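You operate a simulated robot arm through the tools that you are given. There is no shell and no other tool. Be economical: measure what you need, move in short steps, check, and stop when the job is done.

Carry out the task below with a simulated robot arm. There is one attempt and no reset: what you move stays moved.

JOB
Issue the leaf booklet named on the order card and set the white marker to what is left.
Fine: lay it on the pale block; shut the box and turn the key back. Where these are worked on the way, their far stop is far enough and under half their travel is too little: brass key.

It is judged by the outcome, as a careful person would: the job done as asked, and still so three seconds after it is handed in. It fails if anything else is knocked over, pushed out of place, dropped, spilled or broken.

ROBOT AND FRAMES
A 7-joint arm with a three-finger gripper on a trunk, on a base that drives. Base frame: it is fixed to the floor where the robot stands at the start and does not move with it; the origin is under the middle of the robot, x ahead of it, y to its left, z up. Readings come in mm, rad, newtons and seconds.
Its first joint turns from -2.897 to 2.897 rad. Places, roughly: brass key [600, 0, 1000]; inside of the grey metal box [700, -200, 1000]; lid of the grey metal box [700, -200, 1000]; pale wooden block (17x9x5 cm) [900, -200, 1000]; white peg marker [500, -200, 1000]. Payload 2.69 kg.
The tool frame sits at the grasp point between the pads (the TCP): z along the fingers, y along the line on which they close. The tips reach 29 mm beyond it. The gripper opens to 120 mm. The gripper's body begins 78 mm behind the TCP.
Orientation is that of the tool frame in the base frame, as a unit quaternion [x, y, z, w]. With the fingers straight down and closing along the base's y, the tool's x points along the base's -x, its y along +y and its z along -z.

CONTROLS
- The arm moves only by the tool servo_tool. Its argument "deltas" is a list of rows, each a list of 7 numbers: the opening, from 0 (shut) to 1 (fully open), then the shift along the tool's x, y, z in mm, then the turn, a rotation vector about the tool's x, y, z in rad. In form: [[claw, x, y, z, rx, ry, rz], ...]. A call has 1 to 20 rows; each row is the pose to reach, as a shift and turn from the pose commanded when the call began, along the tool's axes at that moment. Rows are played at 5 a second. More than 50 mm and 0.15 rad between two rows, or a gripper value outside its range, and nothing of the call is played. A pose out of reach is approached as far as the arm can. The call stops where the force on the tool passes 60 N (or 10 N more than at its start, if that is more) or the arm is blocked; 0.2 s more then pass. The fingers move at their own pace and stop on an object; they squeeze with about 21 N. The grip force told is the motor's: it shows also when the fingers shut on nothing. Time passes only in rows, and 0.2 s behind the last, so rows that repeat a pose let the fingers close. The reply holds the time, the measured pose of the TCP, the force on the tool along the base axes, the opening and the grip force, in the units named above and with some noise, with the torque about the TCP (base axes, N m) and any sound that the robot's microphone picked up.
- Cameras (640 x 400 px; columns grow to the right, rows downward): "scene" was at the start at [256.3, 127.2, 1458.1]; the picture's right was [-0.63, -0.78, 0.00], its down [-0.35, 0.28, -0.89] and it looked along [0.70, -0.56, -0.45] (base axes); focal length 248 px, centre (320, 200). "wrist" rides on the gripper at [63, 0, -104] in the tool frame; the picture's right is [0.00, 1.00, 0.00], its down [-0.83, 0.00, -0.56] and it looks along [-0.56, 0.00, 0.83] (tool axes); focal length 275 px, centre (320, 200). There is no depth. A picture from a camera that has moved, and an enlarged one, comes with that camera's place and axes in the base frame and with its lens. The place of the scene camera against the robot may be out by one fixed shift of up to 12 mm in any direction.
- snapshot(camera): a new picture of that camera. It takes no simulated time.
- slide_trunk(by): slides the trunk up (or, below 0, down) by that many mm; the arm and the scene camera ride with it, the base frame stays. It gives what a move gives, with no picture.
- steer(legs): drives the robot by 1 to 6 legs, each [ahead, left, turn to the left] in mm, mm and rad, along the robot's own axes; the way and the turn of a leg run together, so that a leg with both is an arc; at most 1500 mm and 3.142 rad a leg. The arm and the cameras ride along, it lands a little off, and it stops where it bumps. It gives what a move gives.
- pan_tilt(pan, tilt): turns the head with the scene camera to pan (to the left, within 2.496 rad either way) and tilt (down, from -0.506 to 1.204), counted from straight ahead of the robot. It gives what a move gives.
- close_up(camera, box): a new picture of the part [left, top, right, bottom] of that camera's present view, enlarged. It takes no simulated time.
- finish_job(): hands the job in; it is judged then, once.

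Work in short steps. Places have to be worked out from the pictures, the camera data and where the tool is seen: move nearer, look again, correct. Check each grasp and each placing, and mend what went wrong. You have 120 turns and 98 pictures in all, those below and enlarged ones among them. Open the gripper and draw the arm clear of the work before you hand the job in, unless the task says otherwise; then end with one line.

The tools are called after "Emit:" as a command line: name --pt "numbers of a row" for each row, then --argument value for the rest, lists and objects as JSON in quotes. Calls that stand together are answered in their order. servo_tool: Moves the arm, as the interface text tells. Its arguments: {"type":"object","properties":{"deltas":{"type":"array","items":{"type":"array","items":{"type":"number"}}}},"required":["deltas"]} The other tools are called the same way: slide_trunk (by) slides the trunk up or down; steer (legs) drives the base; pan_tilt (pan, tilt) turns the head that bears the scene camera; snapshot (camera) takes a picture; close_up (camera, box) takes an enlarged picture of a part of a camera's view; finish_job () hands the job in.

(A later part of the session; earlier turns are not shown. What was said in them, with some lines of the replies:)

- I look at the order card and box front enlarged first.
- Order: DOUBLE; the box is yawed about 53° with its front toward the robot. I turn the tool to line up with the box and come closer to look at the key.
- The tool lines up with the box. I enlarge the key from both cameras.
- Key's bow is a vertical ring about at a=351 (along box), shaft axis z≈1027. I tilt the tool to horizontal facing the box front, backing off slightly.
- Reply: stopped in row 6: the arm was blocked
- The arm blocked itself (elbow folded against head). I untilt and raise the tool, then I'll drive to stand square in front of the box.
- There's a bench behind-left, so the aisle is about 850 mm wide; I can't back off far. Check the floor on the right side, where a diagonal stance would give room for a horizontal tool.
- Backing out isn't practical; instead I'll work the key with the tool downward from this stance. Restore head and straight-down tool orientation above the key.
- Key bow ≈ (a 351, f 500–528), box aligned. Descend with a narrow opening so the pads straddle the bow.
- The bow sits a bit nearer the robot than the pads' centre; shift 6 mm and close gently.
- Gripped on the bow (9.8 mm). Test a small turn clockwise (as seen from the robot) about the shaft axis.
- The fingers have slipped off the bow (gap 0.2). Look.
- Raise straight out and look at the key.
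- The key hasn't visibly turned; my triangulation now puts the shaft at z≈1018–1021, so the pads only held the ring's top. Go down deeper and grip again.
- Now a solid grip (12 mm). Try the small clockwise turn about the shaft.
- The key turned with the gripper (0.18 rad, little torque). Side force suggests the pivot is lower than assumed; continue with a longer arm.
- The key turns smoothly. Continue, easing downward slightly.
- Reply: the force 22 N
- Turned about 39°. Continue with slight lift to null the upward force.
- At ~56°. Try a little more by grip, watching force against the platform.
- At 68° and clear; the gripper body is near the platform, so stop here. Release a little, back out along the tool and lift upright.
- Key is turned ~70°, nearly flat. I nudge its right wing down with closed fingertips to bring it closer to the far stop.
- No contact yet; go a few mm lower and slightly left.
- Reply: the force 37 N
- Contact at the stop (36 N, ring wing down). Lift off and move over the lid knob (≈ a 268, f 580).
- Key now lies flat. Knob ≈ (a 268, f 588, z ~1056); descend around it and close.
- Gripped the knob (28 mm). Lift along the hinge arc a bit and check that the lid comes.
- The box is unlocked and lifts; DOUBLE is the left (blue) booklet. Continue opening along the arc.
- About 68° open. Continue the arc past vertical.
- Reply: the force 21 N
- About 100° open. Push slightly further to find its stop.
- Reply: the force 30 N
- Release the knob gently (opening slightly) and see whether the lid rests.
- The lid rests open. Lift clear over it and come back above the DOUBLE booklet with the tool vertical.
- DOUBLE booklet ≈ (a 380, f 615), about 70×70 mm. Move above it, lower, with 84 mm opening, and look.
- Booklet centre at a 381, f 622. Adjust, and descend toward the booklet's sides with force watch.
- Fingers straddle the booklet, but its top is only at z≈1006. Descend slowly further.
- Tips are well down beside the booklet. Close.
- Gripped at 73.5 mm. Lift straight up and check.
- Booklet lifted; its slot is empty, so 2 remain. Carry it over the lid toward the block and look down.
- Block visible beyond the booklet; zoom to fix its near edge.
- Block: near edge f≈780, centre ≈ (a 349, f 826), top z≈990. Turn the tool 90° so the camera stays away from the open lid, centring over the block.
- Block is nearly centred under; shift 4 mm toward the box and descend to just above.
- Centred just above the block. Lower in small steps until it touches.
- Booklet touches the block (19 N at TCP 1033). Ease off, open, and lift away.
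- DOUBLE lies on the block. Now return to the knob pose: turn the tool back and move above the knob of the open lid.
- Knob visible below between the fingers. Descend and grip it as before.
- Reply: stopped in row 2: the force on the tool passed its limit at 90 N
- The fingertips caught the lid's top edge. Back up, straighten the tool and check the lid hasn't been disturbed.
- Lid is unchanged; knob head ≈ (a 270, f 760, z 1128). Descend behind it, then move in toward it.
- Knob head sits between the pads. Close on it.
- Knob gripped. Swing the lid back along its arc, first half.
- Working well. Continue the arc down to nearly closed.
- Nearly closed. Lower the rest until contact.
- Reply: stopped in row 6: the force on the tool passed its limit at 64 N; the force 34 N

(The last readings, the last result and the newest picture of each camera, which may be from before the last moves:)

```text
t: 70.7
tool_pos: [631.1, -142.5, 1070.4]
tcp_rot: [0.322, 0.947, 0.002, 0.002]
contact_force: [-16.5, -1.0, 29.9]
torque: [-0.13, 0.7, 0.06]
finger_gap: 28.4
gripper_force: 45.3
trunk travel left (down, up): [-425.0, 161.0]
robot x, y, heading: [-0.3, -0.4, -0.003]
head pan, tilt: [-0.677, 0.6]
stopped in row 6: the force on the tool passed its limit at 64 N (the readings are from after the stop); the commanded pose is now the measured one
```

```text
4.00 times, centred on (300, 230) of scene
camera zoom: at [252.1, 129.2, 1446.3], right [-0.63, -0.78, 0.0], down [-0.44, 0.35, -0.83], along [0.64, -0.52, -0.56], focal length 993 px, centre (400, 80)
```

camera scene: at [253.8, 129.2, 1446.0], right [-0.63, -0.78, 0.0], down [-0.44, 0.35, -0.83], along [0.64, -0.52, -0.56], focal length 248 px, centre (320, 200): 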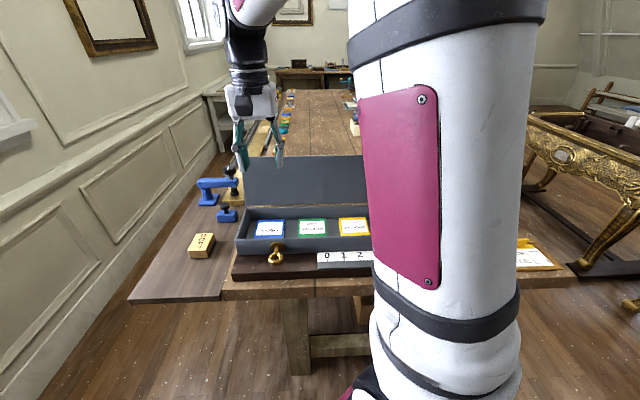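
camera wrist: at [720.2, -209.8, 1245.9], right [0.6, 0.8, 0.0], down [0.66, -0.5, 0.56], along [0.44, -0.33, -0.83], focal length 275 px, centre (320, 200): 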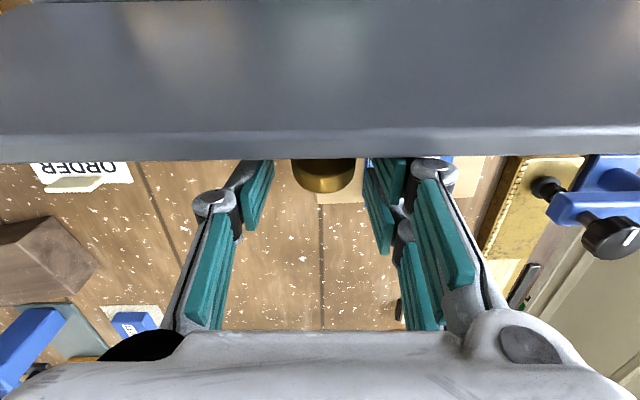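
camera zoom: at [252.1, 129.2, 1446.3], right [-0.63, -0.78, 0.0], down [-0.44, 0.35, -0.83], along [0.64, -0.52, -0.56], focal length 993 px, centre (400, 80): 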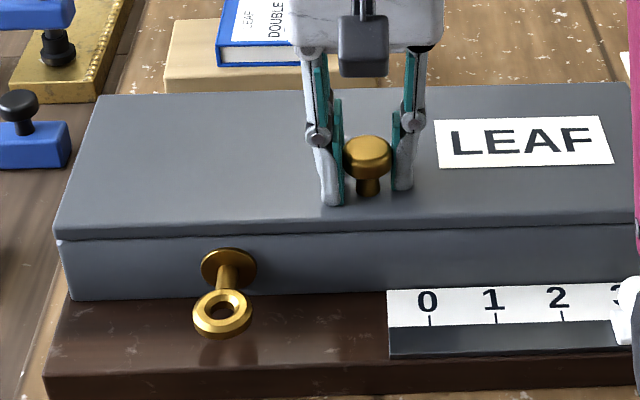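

Lid is shut. Release the knob, lift, and go to the staging point for the key.

Emit:
servo_tool --pt "0.3 0 0 0 0 0 0" --pt "0.42 0 0 0 0 0 0" --pt "0.42 0 0 -30 0 0 0" --pt "0.42 0 0 -70 0 0 0" --pt "0.3 25 10 -80 0 0 -0.006" --pt "0.25 55 20 -80 0 0 -0.006" --pt "0.25 80.6 29.7 -80 0 0 -0.006" --pt "0.25 80.6 29.7 -80 0 0 -0.006"

Emit:
servo_tool --pt "0.25 0 0 0 -0.14 0 0" --pt "0.25 0 0 0 -0.28 0 0" --pt "0.25 0 0 0 -0.42 0 0" --pt "0.25 0 0 0 -0.56 0 0" --pt "0.25 0 0 0 -0.7 0 0" --pt "0.25 0 0 0 -0.84 0 0" --pt "0.25 0 0 0 -0.98 0 0" --pt "0.25 0 0 0 -1.1 0 0" --pt "0.25 0 0 0 -1.18 0 0" --pt "0.25 0 0 0 -1.18 0 0"

Emit:
close_up --camera "scene" --box '[220, 150, 400, 290]'

```text
t: 72.5
tool_pos: [587.8, -70.1, 1148.9]
tcp_rot: [0.319, 0.948, 0.002, 0.002]
contact_force: [-0.6, -0.5, 0.4]
torque: [-0.01, -0.02, 0.02]
finger_gap: 30.1
gripper_force: 0.0
trunk travel left (down, up): [-425.0, 161.0]
robot x, y, heading: [-0.6, -1.0, 0.004]
head pan, tilt: [-0.677, 0.6]
```

```text
t: 74.7
tool_pos: [586.3, -70.3, 1147.8]
tcp_rot: [0.263, 0.786, 0.529, 0.179]
contact_force: [1.0, 0.6, 0.1]
torque: [0.03, 0.0, 0.03]
finger_gap: 29.6
gripper_force: 0.0
trunk travel left (down, up): [-425.0, 161.0]
robot x, y, heading: [-1.1, 0.1, -0.007]
head pan, tilt: [-0.677, 0.6]
```

```text
2.86 times, centred on (310, 220) of scene
camera zoom: at [253.8, 129.1, 1446.1], right [-0.63, -0.78, 0.0], down [-0.44, 0.35, -0.83], along [0.64, -0.52, -0.56], focal length 709 px, centre (349, 143)
```

zoom: 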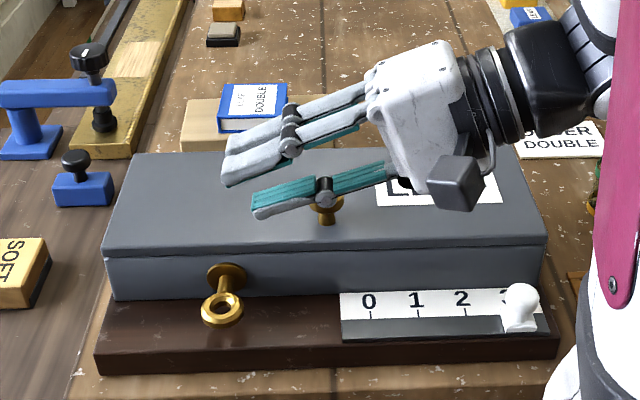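

Good pose. Descend to just right of the key.

Emit:
servo_tool --pt "0.25 0 -35 14 0 0 0" --pt "0.25 0 -70 28 0 0 0" --pt "0.25 0 -95 39 0 0 0" --pt "0.25 0 -103.6 42.6 0 0 0" --pt "0.25 0 -103.6 42.6 0 0 0"

Emit:
snapshot --camera "wrist"

Emit:
close_up --camera "scene" --box '[230, 180, 380, 280]'

```text
t: 75.9
tool_pos: [589.0, -71.1, 1038.1]
tcp_rot: [0.263, 0.787, 0.529, 0.179]
contact_force: [-0.3, 0.5, -0.9]
torque: [0.03, 0.0, -0.05]
finger_gap: 30.2
gripper_force: 0.1
trunk travel left (down, up): [-425.0, 161.0]
robot x, y, heading: [0.5, -0.3, 0.001]
head pan, tilt: [-0.677, 0.6]
```

```text
27 pictures are left
camera wrist: at [480.6, -109.9, 1076.7], right [0.22, 0.3, 0.93], down [0.35, -0.91, 0.21], along [0.91, 0.28, -0.31], focal length 275 px, centre (320, 200)
```

wrist: 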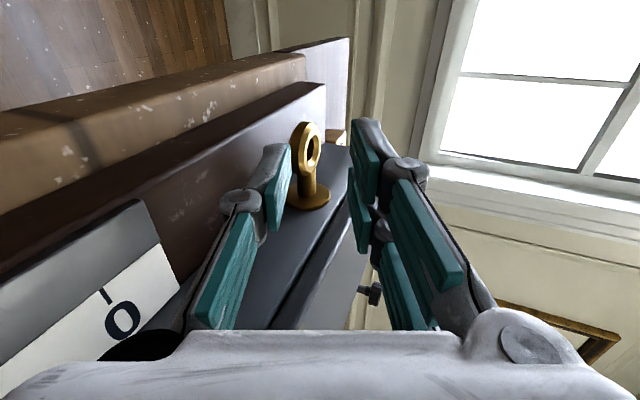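

```text
4.00 times, centred on (305, 230) of scene
camera zoom: at [253.8, 129.0, 1446.1], right [-0.63, -0.78, 0.0], down [-0.44, 0.35, -0.83], along [0.64, -0.52, -0.56], focal length 993 px, centre (380, 80)
```

zoom: 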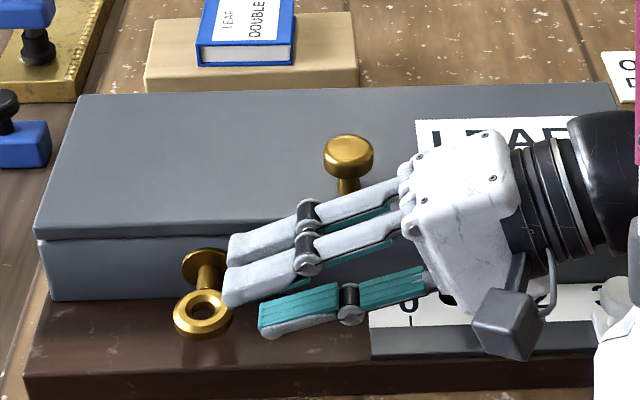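

Key is just ahead between the jaws, slightly toward the lower pad, as planned. Advance over it and close.

Emit:
servo_tool --pt "0.25 0 -6.5 4 0 0 0" --pt "0.25 0 -6.5 16 0 0 0" --pt "0.25 0 -6.5 28 0 0 0" --pt "0.25 0 -6.5 35 0 0 0" --pt "0.25 0 -6.5 35 0 0 0"

Emit:
snapshot --camera "wrist"

```text
t: 76.9
tool_pos: [604.2, -52.1, 1022.4]
tcp_rot: [0.261, 0.785, 0.53, 0.186]
contact_force: [-18.8, -1.8, 32.9]
torque: [-3.34, 0.34, -1.66]
finger_gap: 31.5
gripper_force: 1.3
trunk travel left (down, up): [-425.0, 161.0]
robot x, y, heading: [3.0, 3.4, -0.0]
head pan, tilt: [-0.677, 0.6]
stopped in row 4: the force on the tool passed its limit at 66 N (the readings are from after the stop); the commanded pose is now the measured one
```

```text
25 pictures are left
camera wrist: at [495.8, -91.2, 1061.1], right [0.21, 0.31, 0.93], down [0.34, -0.91, 0.22], along [0.92, 0.27, -0.3], focal length 275 px, centre (320, 200)
```

wrist: 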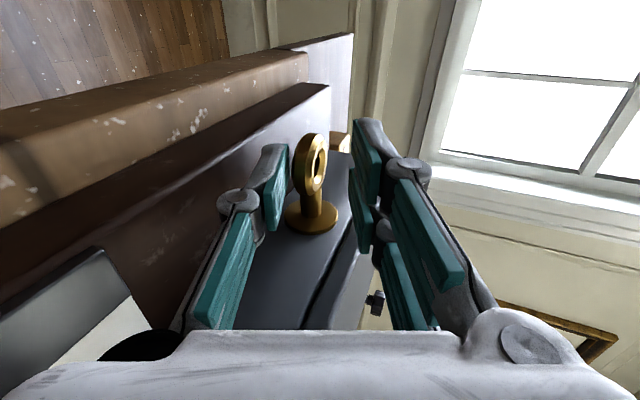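

Something is in contact (33 N up). Look from the scene camera.

Emit:
close_up --camera "scene" --box '[230, 180, 390, 290]'

```text
3.64 times, centred on (310, 235) of scene
camera zoom: at [251.8, 128.6, 1446.5], right [-0.63, -0.78, 0.0], down [-0.44, 0.35, -0.83], along [0.64, -0.52, -0.56], focal length 902 px, centre (356, 73)
```

zoom: 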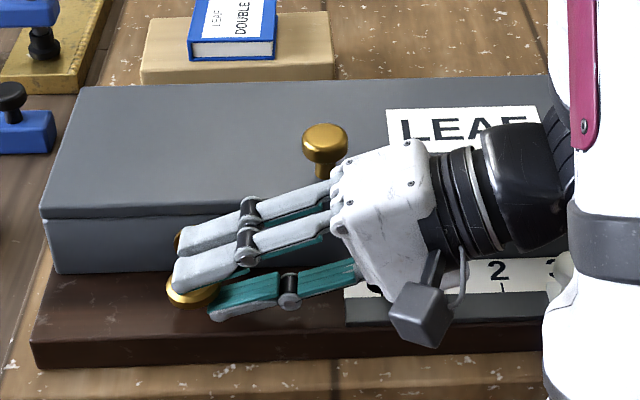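

The torque points to contact of the gripper's back with the lid's front edge (f≈553): I'm ~4 mm too far forward. Back out slightly, shift toward robot, then re-enter.

Emit:
servo_tool --pt "0.25 3 3 -4 0 0 0" --pt "0.25 8 3 -6 0 0 0" --pt "0.25 8 3 -6 0 0 0"

```text
t: 77.7
tool_pos: [599.3, -50.9, 1024.6]
tcp_rot: [0.264, 0.786, 0.528, 0.186]
contact_force: [0.9, 0.4, -1.0]
torque: [-0.01, 0.02, 0.0]
finger_gap: 30.6
gripper_force: 0.3
trunk travel left (down, up): [-425.0, 161.0]
robot x, y, heading: [-0.5, 0.3, -0.001]
head pan, tilt: [-0.677, 0.6]
```

Free again. Advance the remaining bit.

Emit:
servo_tool --pt "0.25 2 -2.5 2 0 0 0" --pt "0.25 2 -4 6 0 0 0" --pt "0.25 2 -4.4 9.7 0 0 0" --pt "0.25 2 -4.4 9.7 0 0 0"

Emit:
close_up --camera "wrist" --box '[220, 80, 420, 240]'

```text
t: 78.7
tool_pos: [600.4, -43.6, 1018.4]
tcp_rot: [0.264, 0.785, 0.528, 0.185]
contact_force: [0.5, 0.1, -1.1]
torque: [-0.03, 0.01, 0.02]
finger_gap: 29.7
gripper_force: 0.2
trunk travel left (down, up): [-425.0, 161.0]
robot x, y, heading: [0.6, -1.9, 0.002]
head pan, tilt: [-0.677, 0.6]
```

```text
2.50 times, centred on (320, 160) of wrist
camera zoom: at [491.4, -82.3, 1056.6], right [0.22, 0.31, 0.93], down [0.34, -0.91, 0.22], along [0.91, 0.27, -0.3], focal length 688 px, centre (320, 300)
```

zoom: 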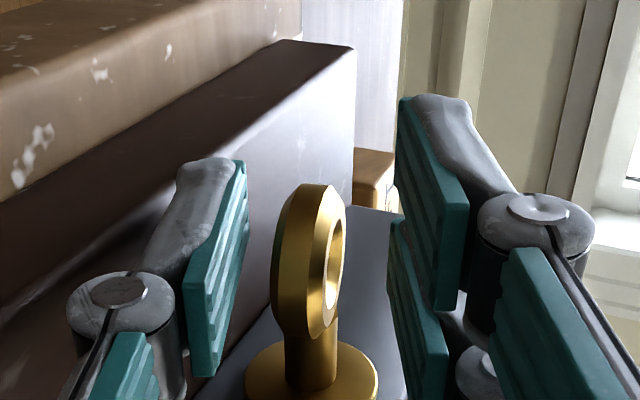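

The ring is between the pads. Close on it.

Emit:
servo_tool --pt "0.18 0 0 0 0 0 0" --pt "0.12 0 0 0 0 0 0" --pt "0.05 0 0 0 0 0 0" --pt "0 0 0 0 0 0 0" --pt "0 0 0 0 0 0 0"

Emit:
close_up --camera "wrist" --box '[220, 80, 420, 240]'

```text
t: 79.9
tool_pos: [600.3, -44.4, 1015.2]
tcp_rot: [0.265, 0.787, 0.526, 0.184]
contact_force: [-9.6, -4.9, -28.3]
torque: [-0.75, 0.34, -0.15]
finger_gap: 11.9
gripper_force: 39.0
trunk travel left (down, up): [-425.0, 161.0]
robot x, y, heading: [-2.7, -3.0, 0.001]
head pan, tilt: [-0.677, 0.6]
```

```text
2.50 times, centred on (320, 160) of wrist
camera zoom: at [491.3, -82.9, 1055.6], right [0.22, 0.31, 0.92], down [0.34, -0.91, 0.22], along [0.91, 0.27, -0.31], focal length 688 px, centre (320, 300)
```

zoom: 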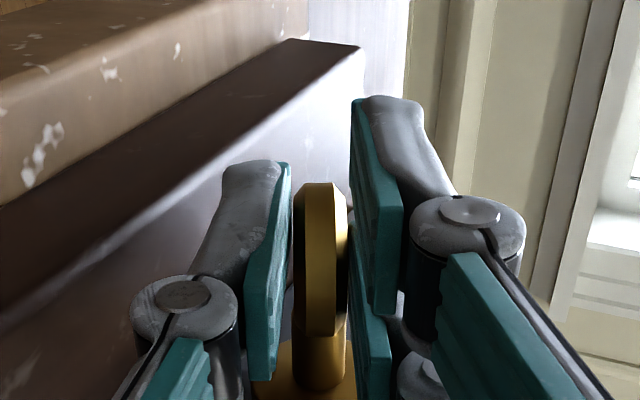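

Gripped flat. Swing back (counter-clockwise), with a slight downward correction.

Emit:
servo_tool --pt "0 0 -1 0.8 0.05 0 0" --pt "0 0 0.3 1.1 0.1 0 0" --pt "0 0 1.6 1.3 0.15 0 0" --pt "0 0 2.9 1.5 0.2 0 0" --pt "0 0 4.2 1.8 0.25 0 0" --pt "0 0 5.4 2.2 0.3 0 0" --pt "0 0 5.4 2.2 0.3 0 0"

```text
t: 81.5
tool_pos: [602.4, -40.3, 1022.6]
tcp_rot: [0.289, 0.856, 0.404, 0.143]
contact_force: [-15.1, -14.2, 11.0]
torque: [-0.43, -0.39, 0.28]
finger_gap: 12.1
gripper_force: 39.0
trunk travel left (down, up): [-425.0, 161.0]
robot x, y, heading: [2.2, 0.4, 0.004]
head pan, tilt: [-0.677, 0.6]
```

Turning. Continue with a small back-off along the tool axis.

Emit:
servo_tool --pt "0 0 1.1 -1.5 0.05 0 0" --pt "0 0 2.4 -1.9 0.1 0 0" --pt "0 0 3.6 -1.7 0.15 0 0" --pt "0 0 4.9 -1.5 0.2 0 0" --pt "0 0 6.2 -1.2 0.25 0 0" --pt "0 0 7.4 -0.8 0.3 0 0" --pt "0 0 8.7 -0.4 0.35 0 0" --pt "0 0 9.9 0 0.4 0 0" --pt "0 0 9.9 0 0.4 0 0"

Emit:
close_up --camera "scene" --box '[230, 180, 340, 280]'

```text
t: 83.5
tool_pos: [607.2, -35.4, 1030.6]
tcp_rot: [0.31, 0.919, 0.227, 0.083]
contact_force: [12.6, 8.0, 1.6]
torque: [0.05, -0.42, 0.98]
finger_gap: 12.2
gripper_force: 39.1
trunk travel left (down, up): [-425.0, 161.0]
robot x, y, heading: [-1.9, -0.6, 0.002]
head pan, tilt: [-0.677, 0.6]
```

```text
4.00 times, centred on (285, 230) of scene
camera zoom: at [254.2, 129.0, 1445.9], right [-0.63, -0.78, 0.0], down [-0.44, 0.35, -0.82], along [0.64, -0.52, -0.57], focal length 993 px, centre (460, 80)
```

zoom: 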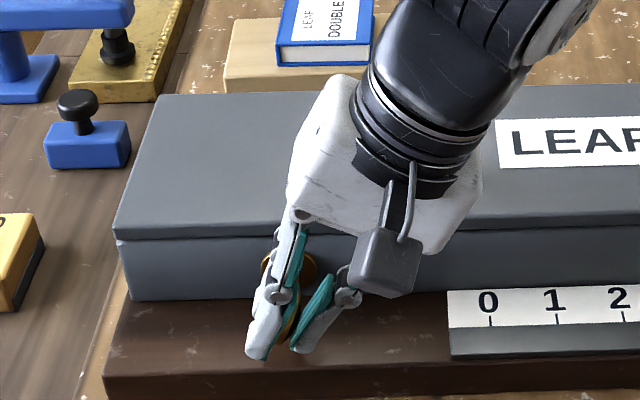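

28° remaining. Continue to upright.

Emit:
servo_tool --pt "0 0 2.5 0 0.06 0 0" --pt "0 0 4.5 0.2 0.12 0 0" --pt "0 0 6.1 0.4 0.18 0 0" --pt "0 0 7.7 0.7 0.24 0 0" --pt "0 0 9.2 1.1 0.3 0 0" --pt "0 0 10.6 1.6 0.36 0 0" --pt "0 0 12 2.2 0.42 0 0" --pt "0 0 13.5 3 0.488 0 0" --pt "0 0 13.8 3 0.5 0 0"

Emit:
close_up --camera "wrist" --box '[220, 80, 420, 240]'

```text
t: 85.5
tool_pos: [615.9, -24.8, 1033.0]
tcp_rot: [0.323, 0.946, -0.009, 0.004]
contact_force: [8.4, 5.1, -8.4]
torque: [0.08, -0.46, 0.97]
finger_gap: 12.2
gripper_force: 39.2
trunk travel left (down, up): [-425.0, 161.0]
robot x, y, heading: [-0.5, -1.6, 0.004]
head pan, tilt: [-0.677, 0.6]
```

```text
2.50 times, centred on (320, 160) of wrist
camera zoom: at [565.6, 15.0, 1137.4], right [0.61, 0.8, -0.01], down [0.66, -0.49, 0.57], along [0.44, -0.35, -0.82], focal length 688 px, centre (320, 300)
```

zoom: 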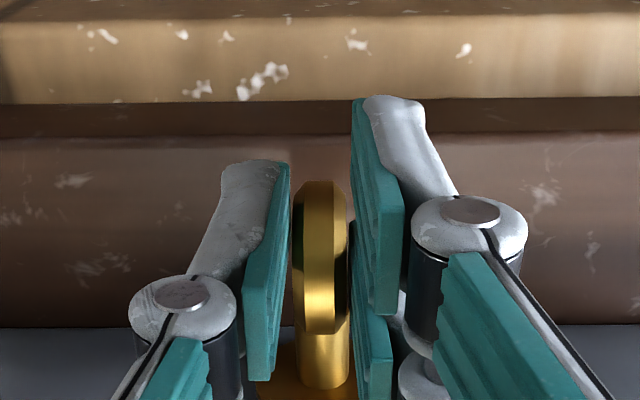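

Key is back upright. Release and lift, then look at key and marker.

Emit:
servo_tool --pt "0.2 0 0 0 0 0 0" --pt "0.38 0 0 0 0 0 0" --pt "0.38 0 0 -30 0 0 0" --pt "0.38 0 0 -70 0 0 0" --pt "0.38 0 0 -110 0 0 0" --pt "0.38 0 -45 -125 0 0 0" --pt "0.38 0 -90 -125 0 0 0" --pt "0.38 0 -135 -125 0 0 0" --pt "0.38 0 -175 -125 0 0 0" --pt "0.38 0 -175 -125 0 0 0"

Emit:
snapshot --camera "wrist"

Emit:
close_up --camera "scene" --box '[220, 170, 400, 290]'

```text
t: 87.7
tool_pos: [509.1, -161.6, 1160.1]
tcp_rot: [0.322, 0.947, -0.008, 0.003]
contact_force: [-0.6, 0.7, 1.1]
torque: [-0.03, 0.03, -0.01]
finger_gap: 45.6
gripper_force: 0.2
trunk travel left (down, up): [-425.0, 161.0]
robot x, y, heading: [-1.2, -5.6, 0.0]
head pan, tilt: [-0.677, 0.6]
```

```text
19 pictures are left
camera wrist: at [458.9, -122.0, 1264.0], right [0.61, 0.8, -0.01], down [0.66, -0.49, 0.57], along [0.44, -0.35, -0.82], focal length 275 px, centre (320, 200)
```

wrist: 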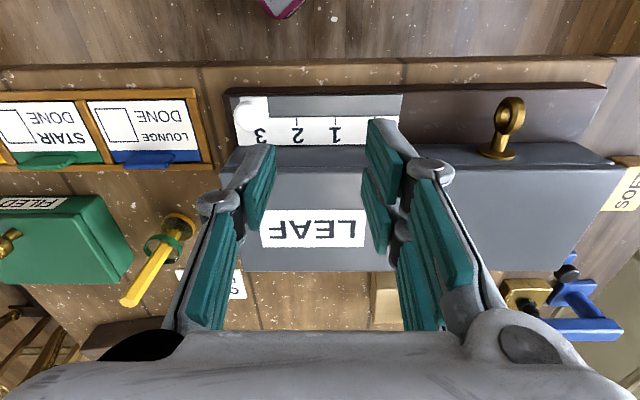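

```text
3.33 times, centred on (310, 230) of scene
camera zoom: at [253.7, 128.6, 1446.0], right [-0.63, -0.78, 0.0], down [-0.44, 0.35, -0.83], along [0.64, -0.52, -0.56], focal length 827 px, centre (353, 100)
```

zoom: 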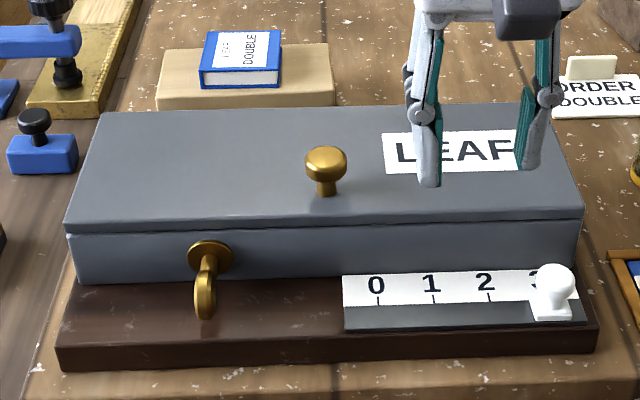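

Key upright, booklet on the block. Move above the white marker (a≈115, f≈512); ticks are ≈38.6 mm apart.

Emit:
servo_tool --pt "0.38 -4 -32 0 -0.018 0 0" --pt "0.38 -9 -64.5 20 -0.018 0 0" --pt "0.38 -9 -64.5 55 -0.018 0 0" --pt "0.38 -9 -64.5 85 -0.018 0 0" --pt "0.38 -9 -64.5 85 -0.018 0 0"

Emit:
snapshot --camera "wrist"

Emit:
close_up --camera "scene" --box '[300, 180, 400, 280]'

```text
t: 88.9
tool_pos: [477.8, -219.2, 1077.4]
tcp_rot: [0.323, 0.947, 0.001, 0.007]
contact_force: [0.1, -0.9, -0.1]
torque: [0.0, -0.04, 0.02]
finger_gap: 45.7
gripper_force: 0.0
trunk travel left (down, up): [-425.0, 161.0]
robot x, y, heading: [-0.2, -0.4, 0.001]
head pan, tilt: [-0.677, 0.6]
```

```text
17 pictures are left
camera wrist: at [425.0, -181.6, 1180.4], right [0.61, 0.79, 0.0], down [0.65, -0.5, 0.57], along [0.45, -0.34, -0.82], focal length 275 px, centre (320, 200)
```

wrist: 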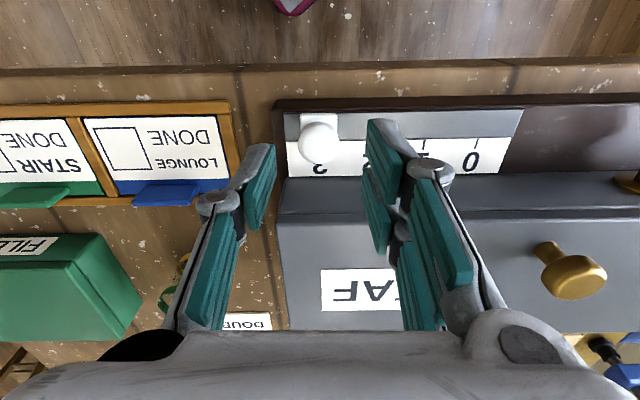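

```text
4.00 times, centred on (350, 230) of scene
camera zoom: at [253.6, 128.6, 1446.1], right [-0.63, -0.78, 0.0], down [-0.44, 0.35, -0.83], along [0.64, -0.52, -0.56], focal length 993 px, centre (200, 80)
```

zoom: 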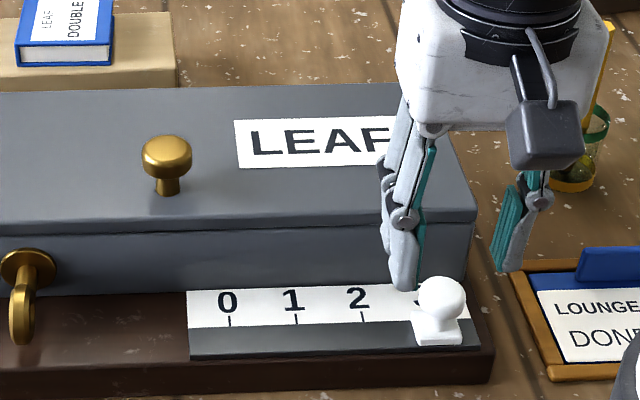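

Marker lies centred between the fingers, head ≈ z 1005, f 521. Descend and grip it.

Emit:
servo_tool --pt "0.38 -7 0 15 0 0.014 0" --pt "0.38 -7 0 35 0 0.014 0" --pt "0.38 -7 0 48 0 0.014 0" --pt "0.38 -7 0 48 0 0.014 0"

Emit:
close_up --camera "wrist" --box '[200, 60, 440, 240]'

Emit:
close_up --camera "scene" --box '[320, 190, 400, 280]'

```text
t: 89.9
tool_pos: [482.8, -223.9, 1029.6]
tcp_rot: [0.322, 0.947, 0.003, 0.0]
contact_force: [-0.3, 0.1, -1.9]
torque: [0.0, 0.0, 0.01]
finger_gap: 45.4
gripper_force: 0.0
trunk travel left (down, up): [-425.0, 161.0]
robot x, y, heading: [-1.4, -0.3, 0.001]
head pan, tilt: [-0.677, 0.6]
```

```text
2.22 times, centred on (320, 150) of wrist
camera zoom: at [432.5, -186.7, 1134.4], right [0.61, 0.8, 0.0], down [0.66, -0.51, 0.55], along [0.44, -0.33, -0.83], focal length 612 px, centre (320, 311)
```

zoom: 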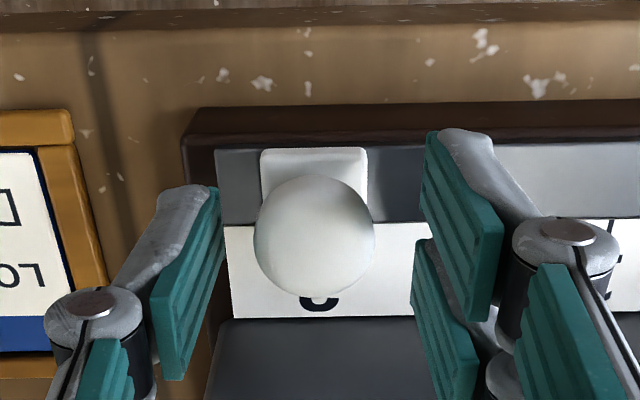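

```text
4.44 times, centred on (360, 235) of scene
camera zoom: at [253.7, 128.6, 1446.1], right [-0.63, -0.78, 0.0], down [-0.44, 0.35, -0.83], along [0.64, -0.52, -0.56], focal length 1103 px, centre (142, 44)
```

zoom: 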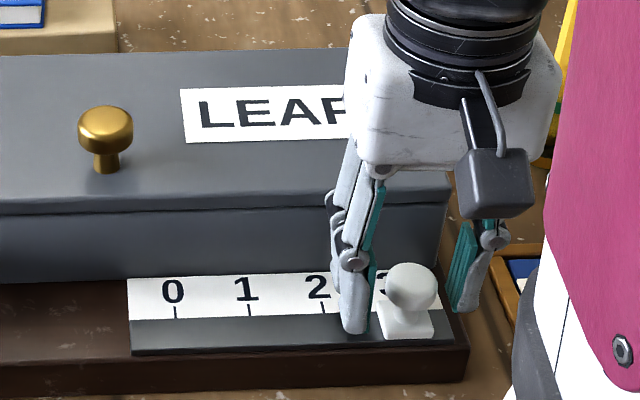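

Head is well between the pads (f 522, z ~1008). Close.

Emit:
servo_tool --pt "0.3 -1 0 2 0 0 0" --pt "0.2 -1 0 2 0 0 0" --pt "0.12 -1 0 2 0 0 0" --pt "0.12 -1 0 2 0 0 0"

```text
t: 90.9
tool_pos: [483.5, -224.1, 1027.4]
tcp_rot: [0.323, 0.946, 0.002, 0.0]
contact_force: [0.2, 0.2, -1.0]
torque: [-0.05, -0.08, 0.06]
finger_gap: 24.1
gripper_force: 45.0
trunk travel left (down, up): [-425.0, 161.0]
robot x, y, heading: [-0.5, -1.7, -0.002]
head pan, tilt: [-0.677, 0.6]
```

Gripped (24 mm). Try sliding it along the strip toward 2 by 12 mm and check the force.

Emit:
servo_tool --pt "0.12 0 4 0 0 0 0" --pt "0.12 0 8 0 0 0 0" --pt "0.12 0 12 0 0 0 0" --pt "0.12 0 12 0 0 0 0"

Emit:
close_up --camera "scene" --box '[320, 190, 400, 280]'

```text
t: 91.9
tool_pos: [490.5, -214.2, 1026.9]
tcp_rot: [0.322, 0.947, 0.003, -0.001]
contact_force: [-0.7, 0.2, 1.3]
torque: [0.01, 0.03, 0.08]
finger_gap: 24.2
gripper_force: 44.9
trunk travel left (down, up): [-425.0, 161.0]
robot x, y, heading: [-3.2, 2.5, -0.0]
head pan, tilt: [-0.677, 0.6]
```

```text
4.44 times, centred on (360, 235) of scene
camera zoom: at [253.7, 128.6, 1446.1], right [-0.63, -0.78, 0.0], down [-0.44, 0.35, -0.83], along [0.64, -0.52, -0.56], focal length 1103 px, centre (142, 44)
```

zoom: 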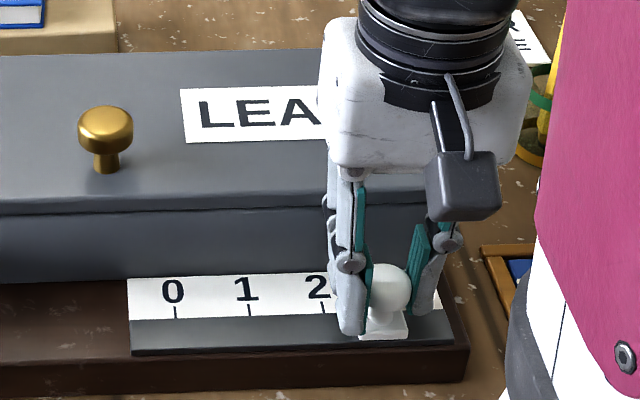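

It slides freely. Move the remaining ≈27 mm to the 2 mark and compare.

Emit:
servo_tool --pt "0.12 0 7 0 0 0 0" --pt "0.12 0 14 0 0 0 0" --pt "0.12 0 21 0 0 0 0" --pt "0.12 0 27.5 0 0 0 0" --pt "0.12 0 27.5 0 0 0 0" --pt "0.25 0 27.5 0 0 0 0" --pt "0.36 0 27.5 0 0 0 0" --pt "0.36 0 27.5 0 0 0 0" --pt "0.36 0 27.5 -35 0 0 0" --pt "0.36 0 27.5 -75 0 0 0" --pt "0.36 0 27.5 -115 0 0 0"

Emit:
close_up --camera "scene" --box '[320, 190, 400, 280]'

Emit:
close_up --camera "wrist" --box '[220, 60, 420, 200]'

```text
t: 94.3
tool_pos: [506.3, -192.0, 1141.5]
tcp_rot: [0.322, 0.947, 0.002, -0.001]
contact_force: [1.2, -0.5, -0.2]
torque: [0.0, 0.05, 0.02]
finger_gap: 43.1
gripper_force: 0.0
trunk travel left (down, up): [-425.0, 161.0]
robot x, y, heading: [2.0, -1.4, -0.001]
head pan, tilt: [-0.677, 0.6]
```

```text
4.44 times, centred on (360, 235) of scene
camera zoom: at [254.0, 128.5, 1446.0], right [-0.63, -0.78, 0.0], down [-0.44, 0.35, -0.82], along [0.64, -0.52, -0.57], focal length 1103 px, centre (142, 44)
```

zoom: 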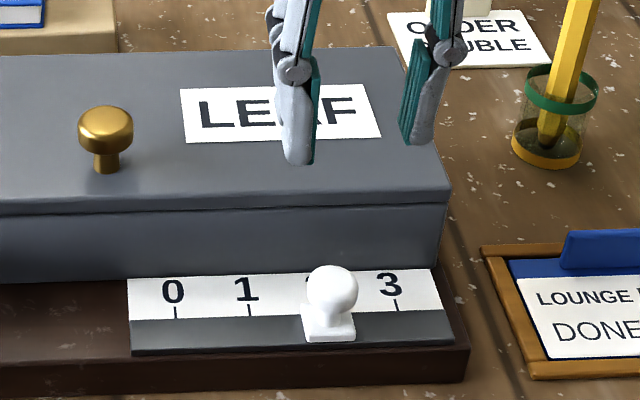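

```text
2.86 times, centred on (320, 130) of wrist
camera zoom: at [456.4, -156.0, 1247.0], right [0.61, 0.8, 0.0], down [0.66, -0.51, 0.55], along [0.44, -0.33, -0.83], focal length 786 px, centre (320, 400)
```

zoom: 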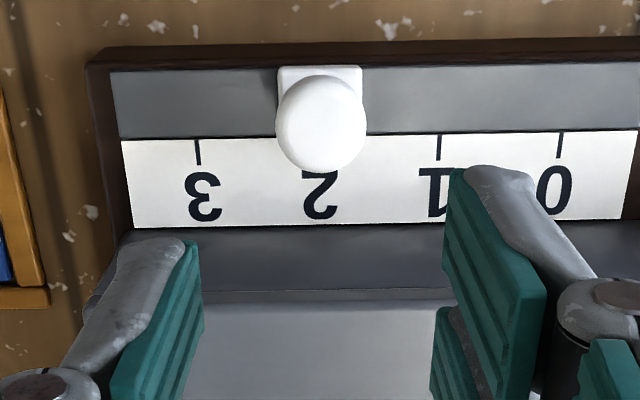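

Marker is exactly on 2. Draw the arm up and clear and check the whole scene.

Emit:
servo_tool --pt "0.5 5 0 -40 0 0 0" --pt "0.5 10 0 -80 0 0 0" --pt "0.5 15 0 -120 0 0 0" --pt "0.5 20 0 -160 0 0 0" --pt "0.5 20 0 -160 0 0 0"

Emit:
snapshot --camera "wrist"

Emit:
close_up --camera "scene" --box '[200, 150, 400, 290]'

Emit:
close_up --camera "scene" --box '[230, 200, 310, 270]'

```text
t: 95.5
tool_pos: [490.7, -181.9, 1302.5]
tcp_rot: [0.322, 0.947, 0.001, -0.001]
contact_force: [0.3, 0.7, 0.8]
torque: [-0.03, 0.02, 0.0]
finger_gap: 60.1
gripper_force: 0.0
trunk travel left (down, up): [-425.0, 161.0]
robot x, y, heading: [-2.5, 1.1, -0.0]
head pan, tilt: [-0.677, 0.6]
```

```text
10 pictures are left
camera wrist: at [441.2, -145.1, 1407.4], right [0.61, 0.8, 0.0], down [0.66, -0.51, 0.55], along [0.44, -0.33, -0.83], focal length 275 px, centre (320, 200)
```

wrist: 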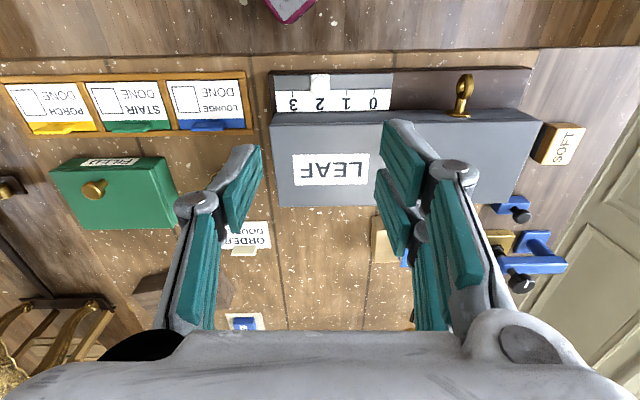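

```text
2.86 times, centred on (300, 220) of scene
camera zoom: at [253.7, 128.6, 1446.0], right [-0.63, -0.78, 0.0], down [-0.44, 0.35, -0.83], along [0.64, -0.52, -0.56], focal length 709 px, centre (377, 143)
```

zoom: 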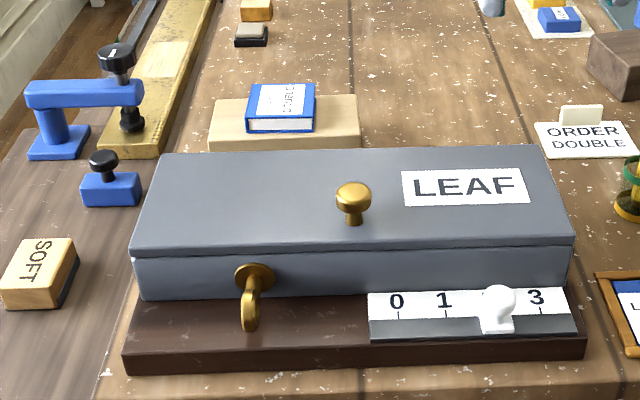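

```text
5.71 times, centred on (270, 235) of scene
camera zoom: at [253.7, 128.6, 1446.0], right [-0.63, -0.78, 0.0], down [-0.44, 0.35, -0.83], along [0.64, -0.52, -0.56], focal length 1418 px, centre (606, 0)
```

zoom: 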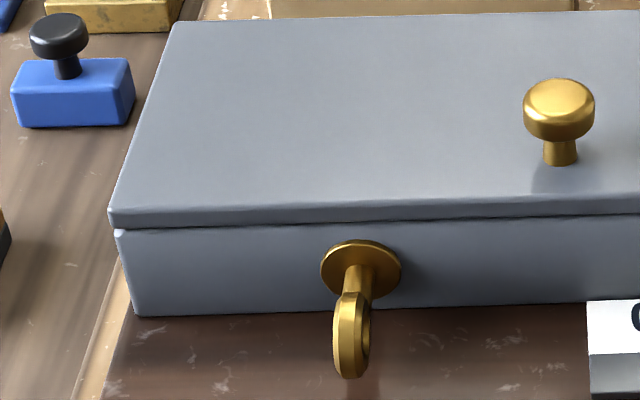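

Everything is in place: booklet on the block, lid shut, key upright, marker on 2, arm clear. Handing in.

Emit:
finish_job

```text
The job is handed in.
```

The DOUBLE leaf booklet is on the pale block, the box is shut with its key turned back upright, and the white marker is set to 2; the job is handed in.
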